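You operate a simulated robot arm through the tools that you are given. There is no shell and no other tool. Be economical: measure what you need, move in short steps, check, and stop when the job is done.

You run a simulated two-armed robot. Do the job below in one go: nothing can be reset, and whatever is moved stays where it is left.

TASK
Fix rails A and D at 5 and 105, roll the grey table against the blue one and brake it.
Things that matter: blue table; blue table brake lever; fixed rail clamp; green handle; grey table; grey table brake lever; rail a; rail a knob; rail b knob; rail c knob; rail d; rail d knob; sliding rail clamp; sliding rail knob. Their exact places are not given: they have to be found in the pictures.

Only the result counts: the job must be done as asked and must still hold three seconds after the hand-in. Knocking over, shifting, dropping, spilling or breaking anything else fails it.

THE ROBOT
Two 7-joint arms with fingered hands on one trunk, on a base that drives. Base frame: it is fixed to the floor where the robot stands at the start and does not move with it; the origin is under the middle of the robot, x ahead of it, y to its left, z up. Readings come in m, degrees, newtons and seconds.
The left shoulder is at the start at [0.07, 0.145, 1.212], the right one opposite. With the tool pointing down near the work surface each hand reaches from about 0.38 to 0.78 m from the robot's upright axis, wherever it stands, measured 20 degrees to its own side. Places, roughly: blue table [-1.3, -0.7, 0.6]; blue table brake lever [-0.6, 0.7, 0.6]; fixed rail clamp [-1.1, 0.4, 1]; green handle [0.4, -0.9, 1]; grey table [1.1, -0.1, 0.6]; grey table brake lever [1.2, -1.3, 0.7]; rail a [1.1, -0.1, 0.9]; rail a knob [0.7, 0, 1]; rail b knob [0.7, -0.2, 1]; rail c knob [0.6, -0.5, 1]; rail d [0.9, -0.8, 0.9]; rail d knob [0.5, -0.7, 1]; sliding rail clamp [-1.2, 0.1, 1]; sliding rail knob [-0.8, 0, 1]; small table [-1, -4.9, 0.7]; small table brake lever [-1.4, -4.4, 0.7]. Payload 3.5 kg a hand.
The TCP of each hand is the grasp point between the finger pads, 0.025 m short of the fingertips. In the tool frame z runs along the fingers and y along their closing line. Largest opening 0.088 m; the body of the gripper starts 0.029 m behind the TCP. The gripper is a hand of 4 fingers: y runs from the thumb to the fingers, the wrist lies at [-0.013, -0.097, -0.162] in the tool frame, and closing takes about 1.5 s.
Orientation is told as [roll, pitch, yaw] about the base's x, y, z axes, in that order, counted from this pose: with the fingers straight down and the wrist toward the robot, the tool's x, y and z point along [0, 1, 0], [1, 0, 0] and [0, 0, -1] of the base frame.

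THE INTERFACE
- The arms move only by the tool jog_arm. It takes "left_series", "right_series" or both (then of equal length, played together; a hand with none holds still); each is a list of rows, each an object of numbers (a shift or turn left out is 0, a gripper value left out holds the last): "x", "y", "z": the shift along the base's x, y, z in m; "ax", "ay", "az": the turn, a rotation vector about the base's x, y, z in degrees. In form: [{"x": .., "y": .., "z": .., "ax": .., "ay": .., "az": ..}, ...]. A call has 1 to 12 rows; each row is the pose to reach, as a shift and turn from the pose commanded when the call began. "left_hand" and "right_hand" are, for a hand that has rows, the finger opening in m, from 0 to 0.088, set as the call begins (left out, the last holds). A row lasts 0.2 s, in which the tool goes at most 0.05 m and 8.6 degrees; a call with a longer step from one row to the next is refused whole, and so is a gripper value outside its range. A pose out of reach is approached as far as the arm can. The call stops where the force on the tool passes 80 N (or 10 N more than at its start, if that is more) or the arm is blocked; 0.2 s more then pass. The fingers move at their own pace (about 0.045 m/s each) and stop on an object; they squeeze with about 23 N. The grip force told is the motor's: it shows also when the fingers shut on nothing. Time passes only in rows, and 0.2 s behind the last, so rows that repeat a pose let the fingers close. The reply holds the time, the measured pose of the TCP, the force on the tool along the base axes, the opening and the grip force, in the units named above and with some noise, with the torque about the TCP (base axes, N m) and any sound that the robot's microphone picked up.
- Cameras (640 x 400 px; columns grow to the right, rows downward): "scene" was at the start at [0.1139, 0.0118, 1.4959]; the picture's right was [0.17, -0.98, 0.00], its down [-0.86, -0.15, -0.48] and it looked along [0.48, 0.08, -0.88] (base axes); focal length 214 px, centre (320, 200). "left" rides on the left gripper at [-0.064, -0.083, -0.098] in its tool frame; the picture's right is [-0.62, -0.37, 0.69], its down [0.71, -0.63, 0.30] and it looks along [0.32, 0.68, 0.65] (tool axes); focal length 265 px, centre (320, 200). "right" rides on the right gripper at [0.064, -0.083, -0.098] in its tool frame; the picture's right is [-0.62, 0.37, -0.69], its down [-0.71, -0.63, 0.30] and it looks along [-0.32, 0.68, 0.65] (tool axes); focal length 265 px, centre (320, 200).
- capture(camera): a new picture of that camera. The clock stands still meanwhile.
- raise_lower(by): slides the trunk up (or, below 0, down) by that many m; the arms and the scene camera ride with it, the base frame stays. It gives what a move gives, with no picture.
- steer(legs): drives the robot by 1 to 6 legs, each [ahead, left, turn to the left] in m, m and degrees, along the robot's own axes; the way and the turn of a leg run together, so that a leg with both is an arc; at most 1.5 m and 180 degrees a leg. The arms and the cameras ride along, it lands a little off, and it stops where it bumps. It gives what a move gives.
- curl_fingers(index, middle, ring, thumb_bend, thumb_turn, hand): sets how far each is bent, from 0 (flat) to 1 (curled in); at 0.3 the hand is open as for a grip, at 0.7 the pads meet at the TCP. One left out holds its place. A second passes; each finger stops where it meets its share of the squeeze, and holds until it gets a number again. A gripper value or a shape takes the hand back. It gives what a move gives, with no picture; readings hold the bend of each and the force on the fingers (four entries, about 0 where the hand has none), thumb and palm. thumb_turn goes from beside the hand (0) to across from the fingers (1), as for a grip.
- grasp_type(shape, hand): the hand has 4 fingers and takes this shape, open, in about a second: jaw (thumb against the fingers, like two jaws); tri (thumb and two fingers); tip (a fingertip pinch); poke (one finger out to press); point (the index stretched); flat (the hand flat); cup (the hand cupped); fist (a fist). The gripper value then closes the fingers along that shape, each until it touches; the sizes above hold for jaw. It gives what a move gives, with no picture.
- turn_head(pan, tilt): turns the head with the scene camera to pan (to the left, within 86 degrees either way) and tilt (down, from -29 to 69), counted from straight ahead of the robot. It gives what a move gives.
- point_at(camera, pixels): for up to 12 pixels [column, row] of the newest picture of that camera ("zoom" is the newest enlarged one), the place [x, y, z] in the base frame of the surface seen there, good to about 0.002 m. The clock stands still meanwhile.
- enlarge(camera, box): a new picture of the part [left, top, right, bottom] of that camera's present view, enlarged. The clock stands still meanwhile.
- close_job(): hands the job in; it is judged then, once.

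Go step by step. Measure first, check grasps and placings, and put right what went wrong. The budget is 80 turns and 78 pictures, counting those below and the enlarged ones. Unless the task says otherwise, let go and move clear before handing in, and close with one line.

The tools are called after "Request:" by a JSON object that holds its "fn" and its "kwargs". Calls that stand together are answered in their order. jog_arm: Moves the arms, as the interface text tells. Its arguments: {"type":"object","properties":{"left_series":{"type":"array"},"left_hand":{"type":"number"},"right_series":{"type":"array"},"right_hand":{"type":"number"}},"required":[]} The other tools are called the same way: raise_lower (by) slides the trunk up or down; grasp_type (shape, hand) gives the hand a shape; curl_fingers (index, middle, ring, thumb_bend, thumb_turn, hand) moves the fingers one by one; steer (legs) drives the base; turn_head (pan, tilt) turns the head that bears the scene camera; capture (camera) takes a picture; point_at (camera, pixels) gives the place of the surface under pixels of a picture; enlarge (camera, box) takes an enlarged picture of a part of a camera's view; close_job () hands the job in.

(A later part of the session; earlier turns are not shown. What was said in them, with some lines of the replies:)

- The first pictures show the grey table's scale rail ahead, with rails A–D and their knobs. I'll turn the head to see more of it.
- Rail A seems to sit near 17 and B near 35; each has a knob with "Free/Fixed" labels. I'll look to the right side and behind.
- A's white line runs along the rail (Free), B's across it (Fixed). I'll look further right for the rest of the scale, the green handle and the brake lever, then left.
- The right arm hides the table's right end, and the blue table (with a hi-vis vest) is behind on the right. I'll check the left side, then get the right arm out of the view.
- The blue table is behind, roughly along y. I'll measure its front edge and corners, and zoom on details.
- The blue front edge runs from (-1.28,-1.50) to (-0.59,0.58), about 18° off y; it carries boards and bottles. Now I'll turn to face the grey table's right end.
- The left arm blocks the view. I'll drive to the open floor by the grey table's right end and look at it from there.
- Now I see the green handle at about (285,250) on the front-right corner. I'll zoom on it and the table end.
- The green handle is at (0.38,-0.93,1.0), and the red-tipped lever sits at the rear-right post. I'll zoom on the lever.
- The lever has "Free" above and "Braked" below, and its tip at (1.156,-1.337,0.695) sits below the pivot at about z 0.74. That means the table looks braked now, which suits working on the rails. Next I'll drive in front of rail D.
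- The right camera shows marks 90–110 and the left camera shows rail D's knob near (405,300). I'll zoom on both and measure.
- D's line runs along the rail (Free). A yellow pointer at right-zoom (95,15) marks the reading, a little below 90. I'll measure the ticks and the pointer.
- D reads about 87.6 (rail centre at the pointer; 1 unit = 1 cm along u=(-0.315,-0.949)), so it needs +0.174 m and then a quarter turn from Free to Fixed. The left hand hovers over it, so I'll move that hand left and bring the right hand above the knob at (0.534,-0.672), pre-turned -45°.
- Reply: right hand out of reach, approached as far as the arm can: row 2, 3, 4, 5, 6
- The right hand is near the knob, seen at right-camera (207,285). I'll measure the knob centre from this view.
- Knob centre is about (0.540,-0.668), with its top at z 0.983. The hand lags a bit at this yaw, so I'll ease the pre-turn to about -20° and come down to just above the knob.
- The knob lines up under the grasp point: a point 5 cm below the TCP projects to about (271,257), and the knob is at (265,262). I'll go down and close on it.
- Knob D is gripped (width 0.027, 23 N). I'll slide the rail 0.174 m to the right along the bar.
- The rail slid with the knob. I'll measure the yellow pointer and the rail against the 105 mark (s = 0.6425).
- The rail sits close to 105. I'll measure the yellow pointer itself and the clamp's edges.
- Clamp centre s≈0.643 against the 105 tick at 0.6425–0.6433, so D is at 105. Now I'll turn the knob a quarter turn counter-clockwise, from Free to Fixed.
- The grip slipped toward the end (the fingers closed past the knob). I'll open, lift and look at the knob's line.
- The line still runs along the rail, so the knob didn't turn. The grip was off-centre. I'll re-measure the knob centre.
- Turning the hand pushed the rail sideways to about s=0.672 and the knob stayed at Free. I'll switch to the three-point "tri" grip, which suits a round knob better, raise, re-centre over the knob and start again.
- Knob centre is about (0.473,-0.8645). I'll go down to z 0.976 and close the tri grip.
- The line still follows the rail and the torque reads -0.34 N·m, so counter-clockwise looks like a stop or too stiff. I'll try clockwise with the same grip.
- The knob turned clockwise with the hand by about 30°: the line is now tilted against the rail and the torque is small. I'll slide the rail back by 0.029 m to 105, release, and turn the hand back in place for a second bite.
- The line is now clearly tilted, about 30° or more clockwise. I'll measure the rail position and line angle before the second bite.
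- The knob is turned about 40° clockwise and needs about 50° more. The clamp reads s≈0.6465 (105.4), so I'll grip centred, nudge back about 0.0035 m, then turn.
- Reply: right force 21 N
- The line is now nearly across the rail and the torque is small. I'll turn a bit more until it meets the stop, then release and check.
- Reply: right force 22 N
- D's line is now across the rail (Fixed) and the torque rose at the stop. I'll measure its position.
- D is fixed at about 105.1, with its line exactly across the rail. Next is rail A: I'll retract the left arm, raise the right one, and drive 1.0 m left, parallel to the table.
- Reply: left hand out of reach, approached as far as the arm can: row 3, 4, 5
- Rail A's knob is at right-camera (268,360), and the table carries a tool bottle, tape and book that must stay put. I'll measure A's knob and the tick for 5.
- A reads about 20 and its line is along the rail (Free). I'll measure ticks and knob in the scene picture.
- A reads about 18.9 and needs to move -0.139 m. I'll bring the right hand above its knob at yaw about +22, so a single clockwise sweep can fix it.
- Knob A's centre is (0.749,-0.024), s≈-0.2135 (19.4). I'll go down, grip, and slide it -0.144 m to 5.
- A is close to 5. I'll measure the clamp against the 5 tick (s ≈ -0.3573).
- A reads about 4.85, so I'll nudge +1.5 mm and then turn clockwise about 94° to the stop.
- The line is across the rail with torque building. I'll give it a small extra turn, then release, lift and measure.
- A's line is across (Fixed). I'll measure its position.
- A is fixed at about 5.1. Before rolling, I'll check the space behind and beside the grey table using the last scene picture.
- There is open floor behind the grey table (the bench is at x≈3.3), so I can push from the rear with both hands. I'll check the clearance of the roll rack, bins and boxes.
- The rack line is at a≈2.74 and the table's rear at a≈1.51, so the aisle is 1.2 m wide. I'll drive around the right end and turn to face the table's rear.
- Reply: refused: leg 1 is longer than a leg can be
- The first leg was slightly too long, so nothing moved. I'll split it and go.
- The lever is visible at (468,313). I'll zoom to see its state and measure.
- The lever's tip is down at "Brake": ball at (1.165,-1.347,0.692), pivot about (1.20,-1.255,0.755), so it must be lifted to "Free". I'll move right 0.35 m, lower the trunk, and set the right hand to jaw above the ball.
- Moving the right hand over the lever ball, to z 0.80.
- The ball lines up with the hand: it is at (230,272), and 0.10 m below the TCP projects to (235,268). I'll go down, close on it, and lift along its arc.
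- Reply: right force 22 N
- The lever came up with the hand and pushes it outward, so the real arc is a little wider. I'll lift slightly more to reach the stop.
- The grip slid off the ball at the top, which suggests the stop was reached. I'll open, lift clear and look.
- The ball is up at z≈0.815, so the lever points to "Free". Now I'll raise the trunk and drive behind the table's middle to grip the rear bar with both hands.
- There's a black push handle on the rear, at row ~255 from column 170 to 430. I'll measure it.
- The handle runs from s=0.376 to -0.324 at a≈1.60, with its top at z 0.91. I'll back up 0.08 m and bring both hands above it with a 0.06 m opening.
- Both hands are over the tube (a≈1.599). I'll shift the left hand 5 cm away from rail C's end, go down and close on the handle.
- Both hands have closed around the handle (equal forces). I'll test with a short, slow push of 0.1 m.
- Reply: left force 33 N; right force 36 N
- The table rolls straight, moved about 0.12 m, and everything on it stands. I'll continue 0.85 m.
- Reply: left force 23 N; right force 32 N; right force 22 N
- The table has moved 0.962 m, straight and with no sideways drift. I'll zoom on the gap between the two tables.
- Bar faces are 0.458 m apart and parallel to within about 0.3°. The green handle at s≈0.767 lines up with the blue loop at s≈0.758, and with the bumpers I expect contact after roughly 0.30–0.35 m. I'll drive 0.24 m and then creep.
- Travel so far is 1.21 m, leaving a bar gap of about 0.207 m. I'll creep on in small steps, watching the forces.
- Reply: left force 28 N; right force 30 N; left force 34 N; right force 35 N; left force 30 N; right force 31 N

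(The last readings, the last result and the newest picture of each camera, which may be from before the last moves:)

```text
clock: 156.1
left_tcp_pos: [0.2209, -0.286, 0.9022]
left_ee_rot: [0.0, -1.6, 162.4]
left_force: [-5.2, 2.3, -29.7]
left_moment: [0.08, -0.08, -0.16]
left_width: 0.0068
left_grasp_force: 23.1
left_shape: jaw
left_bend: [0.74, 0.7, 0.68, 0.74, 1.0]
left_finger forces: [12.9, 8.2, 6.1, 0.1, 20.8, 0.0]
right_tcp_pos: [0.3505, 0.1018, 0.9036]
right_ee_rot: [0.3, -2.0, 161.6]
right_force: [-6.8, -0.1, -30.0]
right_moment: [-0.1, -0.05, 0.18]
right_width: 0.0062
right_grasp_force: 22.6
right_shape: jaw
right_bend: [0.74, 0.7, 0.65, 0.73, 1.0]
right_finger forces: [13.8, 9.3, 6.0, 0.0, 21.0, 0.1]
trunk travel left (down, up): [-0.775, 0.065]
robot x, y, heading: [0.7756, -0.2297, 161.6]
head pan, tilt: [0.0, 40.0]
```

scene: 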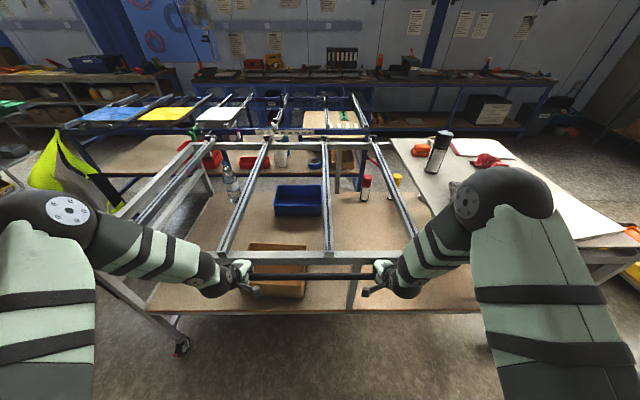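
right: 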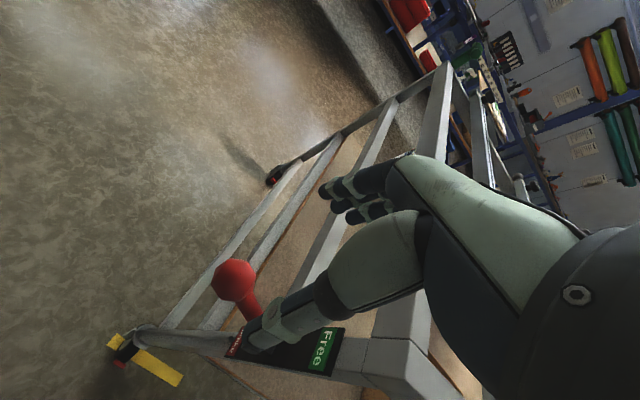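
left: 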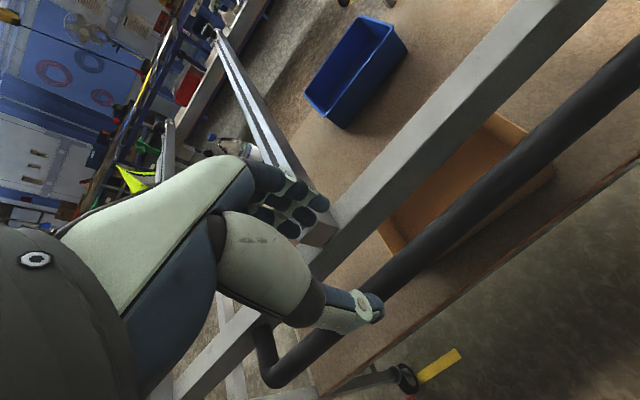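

Still rolling freely; the bar gap is now about 0.12 m. I'll keep creeping.

Request:
{"fn": "steer", "kwargs": {"legs": [[0.015, 0, 0]]}}

Request:
{"fn": "steer", "kwargs": {"legs": [[0.015, 0, 0]]}}

Request:
{"fn": "enlarge", "kwargs": {"camera": "scene", "box": [130, 90, 390, 190]}}

```text
clock: 156.9
left_tcp_pos: [0.2092, -0.2825, 0.9014]
left_ee_rot: [0.0, -1.6, 162.3]
left_force: [-0.9, 1.5, -31.0]
left_moment: [0.09, -0.11, -0.12]
left_width: 0.0066
left_grasp_force: 22.8
left_shape: jaw
left_bend: [0.74, 0.7, 0.69, 0.74, 1.0]
left_finger forces: [12.4, 8.1, 6.3, 0.0, 21.8, 0.1]
right_tcp_pos: [0.3378, 0.1067, 0.902]
right_ee_rot: [0.2, -2.0, 161.4]
right_force: [-1.1, -2.6, -31.6]
right_moment: [-0.13, -0.11, 0.14]
right_width: 0.0062
right_grasp_force: 22.6
right_shape: jaw
right_bend: [0.74, 0.7, 0.66, 0.73, 1.0]
right_finger forces: [12.9, 9.0, 5.9, 0.0, 22.1, 0.0]
trunk travel left (down, up): [-0.775, 0.065]
robot x, y, heading: [0.7589, -0.2248, 161.8]
head pan, tilt: [0.0, 40.0]
```

```text
clock: 157.7
left_tcp_pos: [0.1998, -0.2789, 0.902]
left_ee_rot: [0.1, -1.4, 162.2]
left_force: [5.7, 0.1, -29.5]
left_moment: [0.08, -0.11, -0.13]
left_width: 0.0066
left_grasp_force: 23.3
left_shape: jaw
left_bend: [0.74, 0.7, 0.7, 0.74, 1.0]
left_finger forces: [11.0, 7.3, 5.5, 0.1, 23.8, 0.0]
right_tcp_pos: [0.3276, 0.1085, 0.9033]
right_ee_rot: [0.2, -1.9, 161.5]
right_force: [3.9, -4.9, -31.3]
right_moment: [-0.14, -0.1, 0.12]
right_width: 0.0062
right_grasp_force: 23.1
right_shape: jaw
right_bend: [0.74, 0.7, 0.67, 0.73, 1.0]
right_finger forces: [11.5, 8.1, 5.3, 0.0, 24.1, 0.0]
trunk travel left (down, up): [-0.775, 0.065]
robot x, y, heading: [0.7444, -0.2165, 161.8]
head pan, tilt: [0.0, 40.0]
```

```text
2.46 times, centred on (260, 140) of scene
```

zoom: 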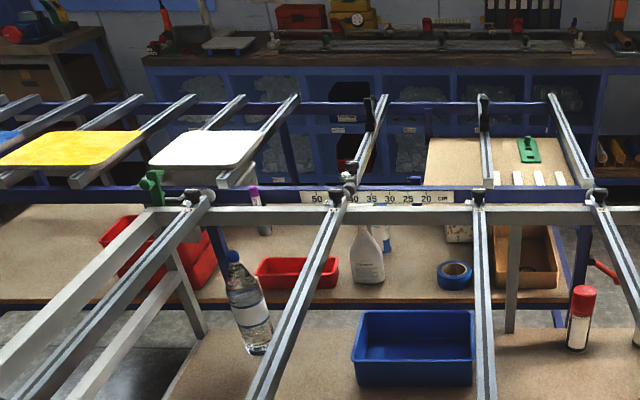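

The last step moved the table less (about 0.010 for 0.016) and the force turned positive, so contact may be starting. I'll measure the gap.

Request:
{"fn": "point_at", "kwargs": {"camera": "zoom", "pixels": [[380, 196], [285, 196], [500, 185], [430, 212], [270, 212], [560, 212], [350, 178], [338, 194], [152, 185], [195, 192], [348, 188], [165, 205]]}}

```text
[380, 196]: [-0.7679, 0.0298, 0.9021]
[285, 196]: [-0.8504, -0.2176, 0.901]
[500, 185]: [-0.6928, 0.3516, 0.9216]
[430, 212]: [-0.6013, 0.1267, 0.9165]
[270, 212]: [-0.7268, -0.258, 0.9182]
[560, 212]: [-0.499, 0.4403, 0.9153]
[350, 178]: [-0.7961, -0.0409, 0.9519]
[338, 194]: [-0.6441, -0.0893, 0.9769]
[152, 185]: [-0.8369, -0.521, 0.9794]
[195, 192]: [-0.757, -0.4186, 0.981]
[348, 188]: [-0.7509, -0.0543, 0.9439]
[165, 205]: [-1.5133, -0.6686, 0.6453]
```

The gap is 0.098 m and the blue table hasn't moved (a=-0.738). The handle and loop are aligned in s. I'll push another small step to see whether this is contact.

Request:
{"fn": "steer", "kwargs": {"legs": [[0.015, 0, 0]]}}

Request:
{"fn": "steer", "kwargs": {"legs": [[0.012, 0, 0]]}}

```text
clock: 158.4
left_tcp_pos: [0.1972, -0.2794, 0.9021]
left_ee_rot: [0.2, -0.8, 162.1]
left_force: [21.8, -6.3, -26.8]
left_moment: [0.04, -0.14, -0.04]
left_width: 0.0074
left_grasp_force: 22.5
left_shape: jaw
left_bend: [0.74, 0.7, 0.7, 0.73, 1.0]
left_finger forces: [7.7, 5.7, 4.0, 0.0, 29.6, 0.1]
right_tcp_pos: [0.3257, 0.1107, 0.9039]
right_ee_rot: [0.2, -1.2, 161.6]
right_force: [19.6, -9.2, -26.5]
right_moment: [-0.12, -0.09, 0.07]
right_width: 0.0065
right_grasp_force: 22.8
right_shape: jaw
right_bend: [0.74, 0.7, 0.7, 0.72, 1.0]
right_finger forces: [8.4, 6.6, 4.3, 0.0, 30.0, 0.0]
trunk travel left (down, up): [-0.775, 0.065]
robot x, y, heading: [0.7303, -0.2152, 161.5]
head pan, tilt: [0.0, 40.0]
```

```text
clock: 159.2
left_tcp_pos: [0.1948, -0.2781, 0.9008]
left_ee_rot: [0.1, 0.0, 162.0]
left_force: [28.6, -10.4, -16.8]
left_moment: [0.01, -0.12, -0.03]
left_width: 0.0086
left_grasp_force: 23.1
left_shape: jaw
left_bend: [0.74, 0.71, 0.7, 0.73, 1.0]
left_finger forces: [5.6, 3.6, 2.0, 0.0, 31.9, 0.0]
right_tcp_pos: [0.3237, 0.1096, 0.9029]
right_ee_rot: [0.0, -0.4, 161.7]
right_force: [25.3, -10.1, -17.8]
right_moment: [-0.11, -0.09, 0.06]
right_width: 0.0076
right_grasp_force: 23.3
right_shape: jaw
right_bend: [0.74, 0.71, 0.7, 0.72, 1.0]
right_finger forces: [6.2, 4.4, 2.6, 0.1, 31.4, 0.0]
trunk travel left (down, up): [-0.775, 0.065]
robot x, y, heading: [0.7224, -0.2111, 161.6]
head pan, tilt: [0.0, 40.0]
```

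Firm contact: both hands now push equally (about 30 N) and the table no longer moves. I'll let go and lift both hands clear.

Request:
{"fn": "jog_arm", "kwargs": {"left_series": [{}, {}, {}, {}, {}, {"z": 0.04}, {"z": 0.08}, {"z": 0.12}, {"z": 0.16}, {"z": 0.2}, {"z": 0.24}], "right_series": [{}, {}, {}, {}, {}, {"z": 0.04}, {"z": 0.08}, {"z": 0.12}, {"z": 0.16}, {"z": 0.2}, {"z": 0.24}], "left_hand": 0.06, "right_hand": 0.06}}

Request:
{"fn": "capture", "kwargs": {"camera": "scene"}}

```text
clock: 161.6
left_tcp_pos: [0.1917, -0.2777, 1.1401]
left_ee_rot: [0.3, 0.2, 162.0]
left_force: [1.0, 0.0, 0.3]
left_moment: [0.0, 0.02, 0.01]
left_width: 0.0598
left_grasp_force: 0.1
left_shape: jaw
left_bend: [0.28, 0.38, 0.34, 0.6, 1.0]
left_finger forces: [0.0, 0.0, 0.1, 0.0, 0.0, 0.0]
right_tcp_pos: [0.3213, 0.1109, 1.1384]
right_ee_rot: [0.0, -0.2, 161.6]
right_force: [0.2, 0.5, -0.5]
right_moment: [0.0, 0.03, 0.01]
right_width: 0.0598
right_grasp_force: 0.0
right_shape: jaw
right_bend: [0.28, 0.38, 0.34, 0.6, 1.0]
right_finger forces: [0.0, 0.1, 0.0, 0.0, 0.1, 0.0]
trunk travel left (down, up): [-0.775, 0.065]
robot x, y, heading: [0.7242, -0.2143, 161.4]
head pan, tilt: [0.0, 40.0]
```

```text
6 pictures are left
```

scene: 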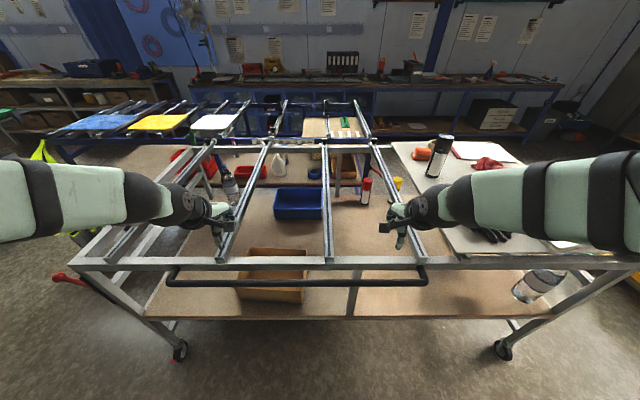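

The table is in place with its load standing; the lever is at (65,278). I'll measure the lever, handle and gap.

Request:
{"fn": "point_at", "kwargs": {"camera": "scene", "pixels": [[58, 277], [66, 279], [75, 282], [86, 285], [200, 282], [390, 282], [300, 145], [230, 147], [350, 145], [340, 136], [285, 136]]}}

```text
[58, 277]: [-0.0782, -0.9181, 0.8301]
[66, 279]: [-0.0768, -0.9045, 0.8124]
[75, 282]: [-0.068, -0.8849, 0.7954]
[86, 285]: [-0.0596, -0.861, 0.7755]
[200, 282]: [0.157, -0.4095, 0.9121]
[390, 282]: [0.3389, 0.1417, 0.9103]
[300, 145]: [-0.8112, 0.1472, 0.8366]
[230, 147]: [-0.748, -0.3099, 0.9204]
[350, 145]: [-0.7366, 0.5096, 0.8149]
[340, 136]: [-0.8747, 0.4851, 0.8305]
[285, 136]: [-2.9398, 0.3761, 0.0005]
```

The lever ball is at about (a=0.204, s=0.90, z=0.815), as predicted for a 1.325 m travel. I'll drive to the right end, lower the trunk and place the right hand above the lever.

Request:
{"fn": "steer", "kwargs": {"legs": [[0, 1.106, 0], [0.066, 0, 0]]}}

Request:
{"fn": "raise_lower", "kwargs": {"by": -0.2}}

Request:
{"fn": "jog_arm", "kwargs": {"right_series": [{}, {}, {}], "right_hand": 0.088}}

Request:
{"fn": "capture", "kwargs": {"camera": "right"}}

```text
clock: 167.9
left_tcp_pos: [-0.2106, -1.3168, 1.1412]
left_ee_rot: [0.3, 0.0, 162.4]
left_force: [0.3, 0.3, 0.2]
left_moment: [0.04, 0.06, 0.03]
left_width: 0.0599
left_grasp_force: 0.1
left_shape: jaw
left_bend: [0.28, 0.38, 0.34, 0.6, 1.0]
left_finger forces: [0.1, 0.0, 0.0, 0.0, 0.0, 0.0]
right_tcp_pos: [-0.0846, -0.9293, 1.1409]
right_ee_rot: [0.2, -0.5, 162.2]
right_force: [0.4, -0.5, 0.5]
right_moment: [0.02, -0.01, 0.01]
right_width: 0.06
right_grasp_force: 0.2
right_shape: jaw
right_bend: [0.28, 0.38, 0.34, 0.6, 1.0]
right_finger forces: [0.1, 0.0, 0.0, 0.0, 0.0, 0.0]
trunk travel left (down, up): [-0.775, 0.065]
robot x, y, heading: [0.312, -1.2531, 162.2]
head pan, tilt: [0.0, 40.0]
```

```text
clock: 170.0
left_tcp_pos: [-0.2164, -1.3162, 0.9381]
left_ee_rot: [0.2, 0.3, 162.4]
left_force: [-0.2, 0.0, 0.2]
left_moment: [-0.01, 0.02, 0.01]
left_width: 0.06
left_grasp_force: 0.1
left_shape: jaw
left_bend: [0.28, 0.38, 0.34, 0.6, 1.0]
left_finger forces: [0.0, 0.0, 0.0, 0.0, 0.0, 0.0]
right_tcp_pos: [-0.0894, -0.9275, 0.9377]
right_ee_rot: [0.1, -0.1, 162.2]
right_force: [0.7, 0.2, -0.3]
right_moment: [0.02, 0.0, 0.04]
right_width: 0.0598
right_grasp_force: 0.1
right_shape: jaw
right_bend: [0.28, 0.38, 0.34, 0.6, 1.0]
right_finger forces: [0.0, 0.0, 0.0, 0.0, 0.0, 0.1]
trunk travel left (down, up): [-0.575, 0.265]
robot x, y, heading: [0.3159, -1.2473, 162.1]
head pan, tilt: [0.0, 40.0]
```

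```text
clock: 170.8
left_tcp_pos: [-0.2155, -1.3179, 0.9383]
left_ee_rot: [0.2, 0.3, 162.4]
left_force: [0.1, -0.3, -0.1]
left_moment: [0.04, -0.01, 0.02]
left_width: 0.0599
left_grasp_force: 0.1
left_shape: jaw
left_bend: [0.28, 0.38, 0.34, 0.6, 1.0]
left_finger forces: [0.0, 0.0, 0.1, 0.0, 0.0, 0.0]
right_tcp_pos: [-0.09, -0.9271, 0.938]
right_ee_rot: [0.1, -0.1, 162.2]
right_force: [0.0, 0.0, 0.2]
right_moment: [0.0, -0.04, -0.02]
right_width: 0.0876
right_grasp_force: 0.0
right_shape: jaw
right_bend: [0.3, 0.3, 0.3, 0.3, 0.98]
right_finger forces: [0.0, 0.0, 0.0, 0.1, 0.1, 0.1]
trunk travel left (down, up): [-0.575, 0.265]
robot x, y, heading: [0.313, -1.2492, 162.0]
head pan, tilt: [0.0, 40.0]
```

```text
5 pictures are left
```

right: 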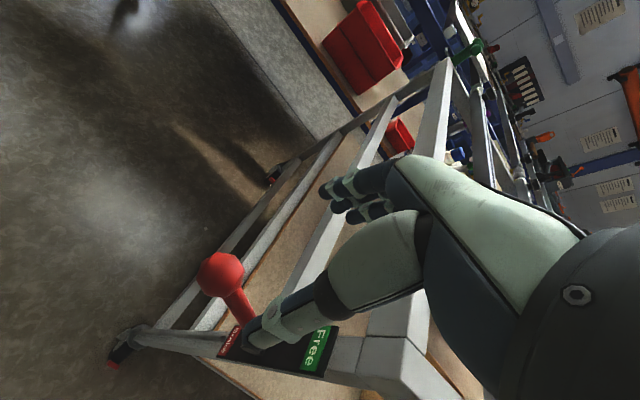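

The ball at (222,275) matches the hand's line (0.12 m below projects to (223,271)). I'll go down, grip, and bring the lever down along its arc.

Request:
{"fn": "jog_arm", "kwargs": {"right_series": [{"z": -0.04}, {"z": -0.08}, {"z": -0.11}, {"z": -0.12}, {"z": -0.12}]}}

Request:
{"fn": "jog_arm", "kwargs": {"right_series": [{}, {}, {}, {}, {}, {}, {}], "right_hand": 0.0}}

Request:
{"fn": "jog_arm", "kwargs": {"right_series": [{"x": -0.003, "y": -0.0095, "z": -0.021}, {"x": -0.0047, "y": -0.0142, "z": -0.04}, {"x": -0.0053, "y": -0.0161, "z": -0.06}, {"x": -0.0047, "y": -0.0142, "z": -0.08}, {"x": -0.003, "y": -0.0095, "z": -0.099}, {"x": 0, "y": 0, "z": -0.121}, {"x": 0, "y": 0, "z": -0.125}]}}

Request:
{"fn": "capture", "kwargs": {"camera": "right"}}

```text
clock: 172.0
left_tcp_pos: [-0.2166, -1.3171, 0.9379]
left_ee_rot: [0.1, 0.3, 162.4]
left_force: [-0.3, 0.5, 0.0]
left_moment: [-0.03, 0.0, -0.01]
left_width: 0.06
left_grasp_force: 0.0
left_shape: jaw
left_bend: [0.28, 0.38, 0.34, 0.6, 1.0]
left_finger forces: [0.0, 0.0, 0.1, 0.1, 0.0, 0.0]
right_tcp_pos: [-0.0892, -0.925, 0.8189]
right_ee_rot: [0.1, -0.1, 162.2]
right_force: [-0.9, 0.8, 0.4]
right_moment: [0.02, 0.01, 0.01]
right_width: 0.0877
right_grasp_force: 0.1
right_shape: jaw
right_bend: [0.3, 0.3, 0.3, 0.3, 0.98]
right_finger forces: [0.0, 0.1, 0.1, 0.0, 0.0, 0.1]
trunk travel left (down, up): [-0.575, 0.265]
robot x, y, heading: [0.3136, -1.248, 162.2]
head pan, tilt: [0.0, 40.0]
```

```text
clock: 173.6
left_tcp_pos: [-0.2166, -1.3161, 0.9381]
left_ee_rot: [0.2, 0.3, 162.4]
left_force: [-0.3, 1.0, -0.1]
left_moment: [0.0, 0.03, 0.02]
left_width: 0.0595
left_grasp_force: 0.1
left_shape: jaw
left_bend: [0.28, 0.38, 0.34, 0.6, 1.0]
left_finger forces: [0.1, 0.0, 0.0, 0.1, 0.0, 0.0]
right_tcp_pos: [-0.0891, -0.9269, 0.8167]
right_ee_rot: [0.2, 0.1, 162.3]
right_force: [1.9, -1.6, -9.6]
right_moment: [0.06, 0.09, 0.12]
right_width: 0.0196
right_grasp_force: 23.2
right_shape: jaw
right_bend: [0.74, 0.7, 0.63, 0.76, 1.0]
right_finger forces: [10.7, 4.5, 3.5, 0.1, 21.6, 0.0]
trunk travel left (down, up): [-0.575, 0.265]
robot x, y, heading: [0.3144, -1.2462, 162.2]
head pan, tilt: [0.0, 40.0]
```

```text
clock: 175.2
left_tcp_pos: [-0.2156, -1.3161, 0.9383]
left_ee_rot: [0.1, 0.2, 162.4]
left_force: [0.5, -0.1, 0.2]
left_moment: [0.02, -0.01, 0.0]
left_width: 0.0602
left_grasp_force: 0.1
left_shape: jaw
left_bend: [0.28, 0.38, 0.34, 0.6, 1.0]
left_finger forces: [0.1, 0.0, 0.0, 0.1, 0.0, 0.0]
right_tcp_pos: [-0.0892, -0.9236, 0.6926]
right_ee_rot: [-0.2, -0.1, 162.0]
right_force: [7.6, 2.8, -3.6]
right_moment: [0.01, 0.07, 0.05]
right_width: 0.0149
right_grasp_force: 22.8
right_shape: jaw
right_bend: [0.74, 0.72, 0.7, 0.83, 1.0]
right_finger forces: [3.2, 0.0, 0.0, 0.0, 8.8, 0.0]
trunk travel left (down, up): [-0.575, 0.265]
robot x, y, heading: [0.3154, -1.247, 161.9]
head pan, tilt: [0.0, 40.0]
```

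```text
4 pictures are left
```

right: 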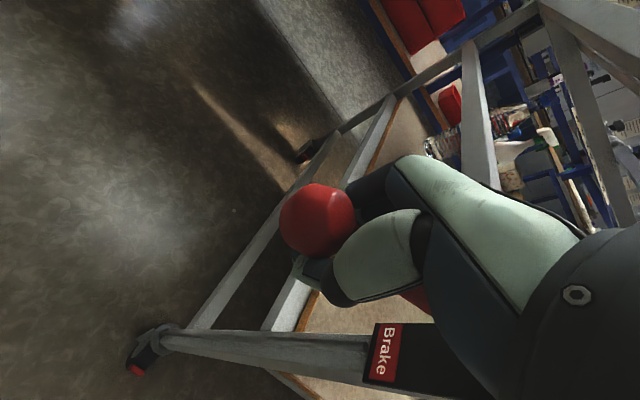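

The hand slid along the lever, and the ball appears at (318,220). I'll measure where it is.

Request:
{"fn": "point_at", "kwargs": {"camera": "right", "pixels": [[318, 205], [318, 225], [295, 225], [345, 225], [420, 298]]}}

```text
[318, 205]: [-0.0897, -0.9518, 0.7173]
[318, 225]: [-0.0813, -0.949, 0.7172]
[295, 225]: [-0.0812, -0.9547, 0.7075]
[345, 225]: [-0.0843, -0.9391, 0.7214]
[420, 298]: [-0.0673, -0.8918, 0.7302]
```

The ball's centre is near z 0.705, a few degrees above its original braked height (about 0.692). I'll release, rise, close the fingers and press the ball down firmly from above.

Request:
{"fn": "jog_arm", "kwargs": {"right_series": [{}, {}, {}, {}, {"z": 0.04}, {"z": 0.08}, {"z": 0.12}], "right_hand": 0.088}}

Request:
{"fn": "jog_arm", "kwargs": {"right_series": [{"x": 0.001, "y": -0.018}, {"x": 0.001, "y": -0.018}, {"x": 0.001, "y": -0.018}, {"x": 0.001, "y": -0.018}, {"x": 0.001, "y": -0.018}, {"x": 0.001, "y": -0.018}, {"x": 0.001, "y": -0.018}, {"x": 0.001, "y": -0.018}], "right_hand": 0.0}}

Request:
{"fn": "jog_arm", "kwargs": {"right_series": [{"z": -0.03}, {"z": -0.05}, {"z": -0.06}, {"z": -0.07}, {"z": -0.08}, {"z": -0.085}, {"z": -0.09}]}}

```text
clock: 176.8
left_tcp_pos: [-0.2148, -1.3169, 0.9375]
left_ee_rot: [0.1, 0.2, 162.3]
left_force: [0.6, 0.0, -0.2]
left_moment: [-0.04, 0.0, 0.01]
left_width: 0.0596
left_grasp_force: 0.0
left_shape: jaw
left_bend: [0.28, 0.38, 0.34, 0.6, 1.0]
left_finger forces: [0.0, 0.0, 0.0, 0.1, 0.0, 0.0]
right_tcp_pos: [-0.0895, -0.9298, 0.8143]
right_ee_rot: [0.1, -0.1, 162.2]
right_force: [0.0, 0.8, -0.2]
right_moment: [-0.04, 0.0, 0.01]
right_width: 0.0874
right_grasp_force: 0.2
right_shape: jaw
right_bend: [0.3, 0.3, 0.3, 0.3, 0.98]
right_finger forces: [0.0, 0.0, 0.0, 0.1, 0.0, 0.0]
trunk travel left (down, up): [-0.575, 0.265]
robot x, y, heading: [0.3111, -1.2466, 162.2]
head pan, tilt: [0.0, 40.0]
```

```text
clock: 178.6
left_tcp_pos: [-0.2166, -1.3166, 0.938]
left_ee_rot: [0.2, 0.2, 162.4]
left_force: [0.2, 0.1, 0.3]
left_moment: [-0.02, -0.03, -0.01]
left_width: 0.0598
left_grasp_force: 0.0
left_shape: jaw
left_bend: [0.28, 0.38, 0.34, 0.6, 1.0]
left_finger forces: [0.0, 0.0, 0.0, 0.1, 0.0, 0.1]
right_tcp_pos: [-0.0902, -0.9458, 0.812]
right_ee_rot: [0.1, -0.1, 162.1]
right_force: [-0.6, -0.3, -0.7]
right_moment: [-0.01, -0.01, -0.04]
right_width: 0.0
right_grasp_force: 23.2
right_shape: jaw
right_bend: [0.7, 0.7, 0.7, 0.38, 1.0]
right_finger forces: [0.0, 0.0, 0.0, 0.0, 0.0, 0.0]
trunk travel left (down, up): [-0.575, 0.265]
robot x, y, heading: [0.3146, -1.25, 162.2]
head pan, tilt: [0.0, 40.0]
```

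```text
clock: 180.2
left_tcp_pos: [-0.2169, -1.3169, 0.9381]
left_ee_rot: [0.1, 0.2, 162.5]
left_force: [0.5, 0.2, 0.5]
left_moment: [0.0, -0.02, -0.02]
left_width: 0.0599
left_grasp_force: 0.0
left_shape: jaw
left_bend: [0.28, 0.38, 0.34, 0.6, 1.0]
left_finger forces: [0.2, 0.0, 0.0, 0.0, 0.1, 0.1]
right_tcp_pos: [-0.0892, -0.9465, 0.7235]
right_ee_rot: [0.1, -0.2, 162.2]
right_force: [-0.1, -0.1, 3.6]
right_moment: [0.0, 0.01, 0.0]
right_width: 0.0001
right_grasp_force: 22.7
right_shape: jaw
right_bend: [0.7, 0.7, 0.7, 0.38, 1.0]
right_finger forces: [0.0, 0.0, 0.0, 0.1, 0.0, 0.1]
trunk travel left (down, up): [-0.575, 0.265]
robot x, y, heading: [0.3173, -1.2475, 162.0]
head pan, tilt: [0.0, 40.0]
```

It is just touching (3.6 N). I'll press further until it stops.

Request:
{"fn": "jog_arm", "kwargs": {"right_series": [{"z": -0.006}, {"z": -0.012}, {"z": -0.018}, {"z": -0.022}, {"z": -0.025}]}}

```text
clock: 181.4
left_tcp_pos: [-0.2136, -1.3218, 0.94]
left_ee_rot: [-0.2, -0.1, 162.5]
left_force: [-0.9, -1.0, -0.3]
left_moment: [0.01, 0.0, -0.01]
left_width: 0.0599
left_grasp_force: 0.1
left_shape: jaw
left_bend: [0.28, 0.38, 0.34, 0.6, 1.0]
left_finger forces: [0.1, 0.0, 0.0, 0.0, 0.0, 0.0]
right_tcp_pos: [-0.0924, -0.951, 0.7067]
right_ee_rot: [0.4, -1.3, 162.3]
right_force: [-5.5, -20.2, 52.0]
right_moment: [0.39, -0.15, 0.05]
right_width: 0.0
right_grasp_force: 23.1
right_shape: jaw
right_bend: [0.7, 0.7, 0.7, 0.41, 1.0]
right_finger forces: [0.0, 26.9, 22.4, 0.0, 0.0, 0.0]
trunk travel left (down, up): [-0.575, 0.265]
robot x, y, heading: [0.3153, -1.2479, 162.5]
head pan, tilt: [0.0, 40.0]
```

The lever is against its stop at 52 N. I'll lift clear and look.

Request:
{"fn": "jog_arm", "kwargs": {"right_series": [{"z": 0.04}, {"z": 0.08}, {"z": 0.12}, {"z": 0.16}, {"z": 0.2}]}}

Request:
{"fn": "capture", "kwargs": {"camera": "right"}}

Request:
{"fn": "point_at", "kwargs": {"camera": "right", "pixels": [[235, 250], [245, 265], [260, 285], [225, 265]]}}

```text
clock: 182.6
left_tcp_pos: [-0.2143, -1.3161, 0.9388]
left_ee_rot: [0.2, 0.2, 162.5]
left_force: [-0.2, -0.1, 0.5]
left_moment: [0.0, -0.02, 0.01]
left_width: 0.06
left_grasp_force: 0.1
left_shape: jaw
left_bend: [0.28, 0.38, 0.34, 0.6, 1.0]
left_finger forces: [0.0, 0.0, 0.0, 0.0, 0.0, 0.0]
right_tcp_pos: [-0.0876, -0.9443, 0.8994]
right_ee_rot: [0.1, 0.0, 162.2]
right_force: [-0.2, -0.1, 0.3]
right_moment: [0.02, 0.0, -0.01]
right_width: 0.0
right_grasp_force: 22.6
right_shape: jaw
right_bend: [0.7, 0.7, 0.7, 0.42, 1.0]
right_finger forces: [0.0, 0.1, 0.0, 0.0, 0.0, 0.1]
trunk travel left (down, up): [-0.575, 0.265]
robot x, y, heading: [0.3134, -1.2487, 162.3]
head pan, tilt: [0.0, 40.0]
```

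```text
3 pictures are left
```

right: 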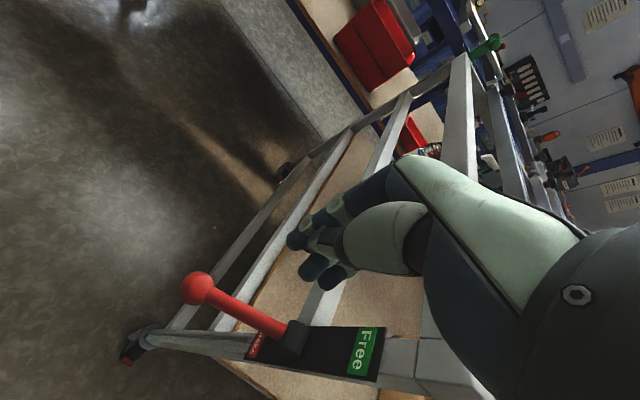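

```text
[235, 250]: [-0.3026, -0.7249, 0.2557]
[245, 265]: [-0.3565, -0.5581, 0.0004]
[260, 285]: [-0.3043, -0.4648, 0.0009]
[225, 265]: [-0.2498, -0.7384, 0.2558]
```

Request:
{"fn": "point_at", "kwargs": {"camera": "right", "pixels": [[197, 289], [190, 284], [205, 292], [230, 306], [260, 322], [290, 335], [362, 350]]}}

```text
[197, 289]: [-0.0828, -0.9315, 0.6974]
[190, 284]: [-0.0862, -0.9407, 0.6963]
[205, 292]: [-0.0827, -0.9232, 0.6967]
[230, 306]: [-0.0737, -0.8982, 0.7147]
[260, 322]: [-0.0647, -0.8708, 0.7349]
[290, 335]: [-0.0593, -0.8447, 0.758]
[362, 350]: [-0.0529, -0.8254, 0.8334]
```

The ball is back at z≈0.697, the original braked position. I'll raise, back away, and take a final look at the tables.

Request:
{"fn": "raise_lower", "kwargs": {"by": 0.2}}

Request:
{"fn": "steer", "kwargs": {"legs": [[0, 0.35, 0]]}}

Request:
{"fn": "turn_head", "kwargs": {"pan": -30, "tilt": 35}}

Request:
{"fn": "capture", "kwargs": {"camera": "scene"}}

```text
clock: 184.8
left_tcp_pos: [-0.2167, -1.3158, 1.1377]
left_ee_rot: [0.2, 0.3, 162.4]
left_force: [0.8, -0.5, 1.3]
left_moment: [0.03, 0.03, 0.03]
left_width: 0.0599
left_grasp_force: 0.0
left_shape: jaw
left_bend: [0.28, 0.38, 0.34, 0.6, 1.0]
left_finger forces: [0.0, 0.1, 0.1, 0.0, 0.1, 0.0]
right_tcp_pos: [-0.0883, -0.9449, 1.0981]
right_ee_rot: [0.2, 0.0, 162.3]
right_force: [0.4, 0.2, -0.6]
right_moment: [-0.03, -0.02, 0.03]
right_width: 0.0002
right_grasp_force: 23.1
right_shape: jaw
right_bend: [0.7, 0.7, 0.7, 0.42, 1.0]
right_finger forces: [0.1, 0.1, 0.0, 0.0, 0.1, 0.0]
trunk travel left (down, up): [-0.775, 0.065]
robot x, y, heading: [0.3196, -1.2484, 162.1]
head pan, tilt: [0.0, 40.0]
```

```text
clock: 187.1
left_tcp_pos: [-0.3222, -1.6469, 1.1373]
left_ee_rot: [0.3, 0.3, 162.4]
left_force: [-0.2, -0.2, 0.3]
left_moment: [0.0, -0.02, -0.01]
left_width: 0.0598
left_grasp_force: 0.1
left_shape: jaw
left_bend: [0.28, 0.38, 0.34, 0.6, 1.0]
left_finger forces: [0.1, 0.0, 0.1, 0.1, 0.0, 0.0]
right_tcp_pos: [-0.1953, -1.276, 1.0975]
right_ee_rot: [0.1, 0.0, 162.2]
right_force: [-0.2, 0.4, -0.1]
right_moment: [0.01, 0.03, -0.03]
right_width: 0.0
right_grasp_force: 23.3
right_shape: jaw
right_bend: [0.7, 0.7, 0.7, 0.42, 1.0]
right_finger forces: [0.0, 0.0, 0.1, 0.0, 0.0, 0.0]
trunk travel left (down, up): [-0.775, 0.065]
robot x, y, heading: [0.211, -1.5786, 162.2]
head pan, tilt: [0.0, 40.0]
```

```text
clock: 188.0
left_tcp_pos: [-0.3237, -1.6486, 1.137]
left_ee_rot: [0.2, 0.3, 162.4]
left_force: [-0.1, -0.2, 0.2]
left_moment: [-0.04, 0.02, -0.02]
left_width: 0.0599
left_grasp_force: 0.1
left_shape: jaw
left_bend: [0.28, 0.38, 0.34, 0.6, 1.0]
left_finger forces: [0.0, 0.1, 0.1, 0.1, 0.0, 0.0]
right_tcp_pos: [-0.1945, -1.2767, 1.0971]
right_ee_rot: [0.1, -0.1, 162.2]
right_force: [0.4, 0.1, 0.5]
right_moment: [0.03, -0.04, 0.01]
right_width: 0.0
right_grasp_force: 22.9
right_shape: jaw
right_bend: [0.7, 0.7, 0.7, 0.42, 1.0]
right_finger forces: [0.0, 0.1, 0.0, 0.0, 0.0, 0.0]
trunk travel left (down, up): [-0.775, 0.065]
robot x, y, heading: [0.2111, -1.584, 162.0]
head pan, tilt: [-30.0, 35.0]
```

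```text
2 pictures are left
```

scene: 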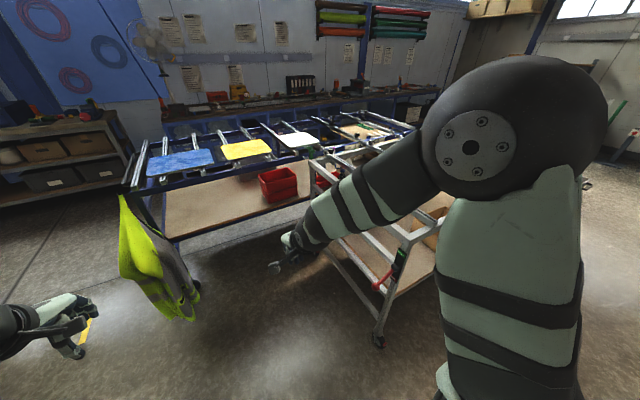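

Request:
{"fn": "enlarge", "kwargs": {"camera": "scene", "box": [250, 110, 430, 220]}}

```text
3.56 times, centred on (340, 165) of scene
5 turns are left
```

zoom: 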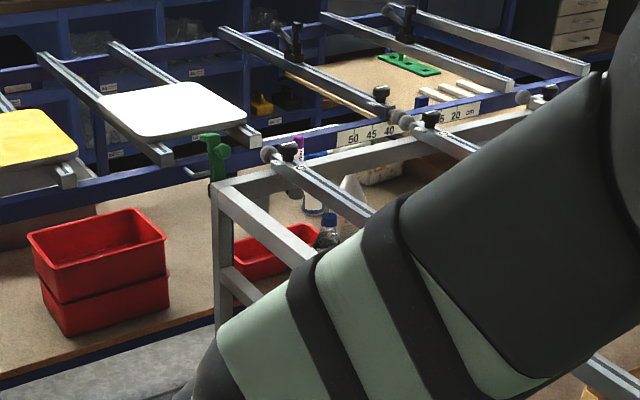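

In this view the grey and blue fronts sit close together. I'll make a last check of the gap.

Request:
{"fn": "point_at", "kwargs": {"camera": "zoom", "pixels": [[300, 172], [350, 155], [250, 185], [440, 122], [370, 135], [500, 118], [215, 145], [192, 172]]}}

```text
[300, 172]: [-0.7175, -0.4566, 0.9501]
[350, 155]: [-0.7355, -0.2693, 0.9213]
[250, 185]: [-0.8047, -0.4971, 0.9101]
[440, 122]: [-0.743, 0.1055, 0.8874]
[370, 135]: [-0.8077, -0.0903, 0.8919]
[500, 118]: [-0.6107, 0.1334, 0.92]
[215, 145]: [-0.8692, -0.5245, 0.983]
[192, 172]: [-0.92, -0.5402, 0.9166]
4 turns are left
```

The readings match the contact position, and the blue table hasn't moved (front face a≈-0.738). The hands are clear, so I'm handing in.

Request:
{"fn": "close_job", "kwargs": {}}

```text
The job is handed in.
```

I fixed rails A and D at about 5.1 and 105.1, rolled the grey table until it stopped firmly against the blue one, and set its brake lever back to "Brake". The front bars end about 0.10 m apart. I take that to be bumper contact, because the table stayed straight under an even push and the blue table didn't move, but I couldn't see the bumpers touch.
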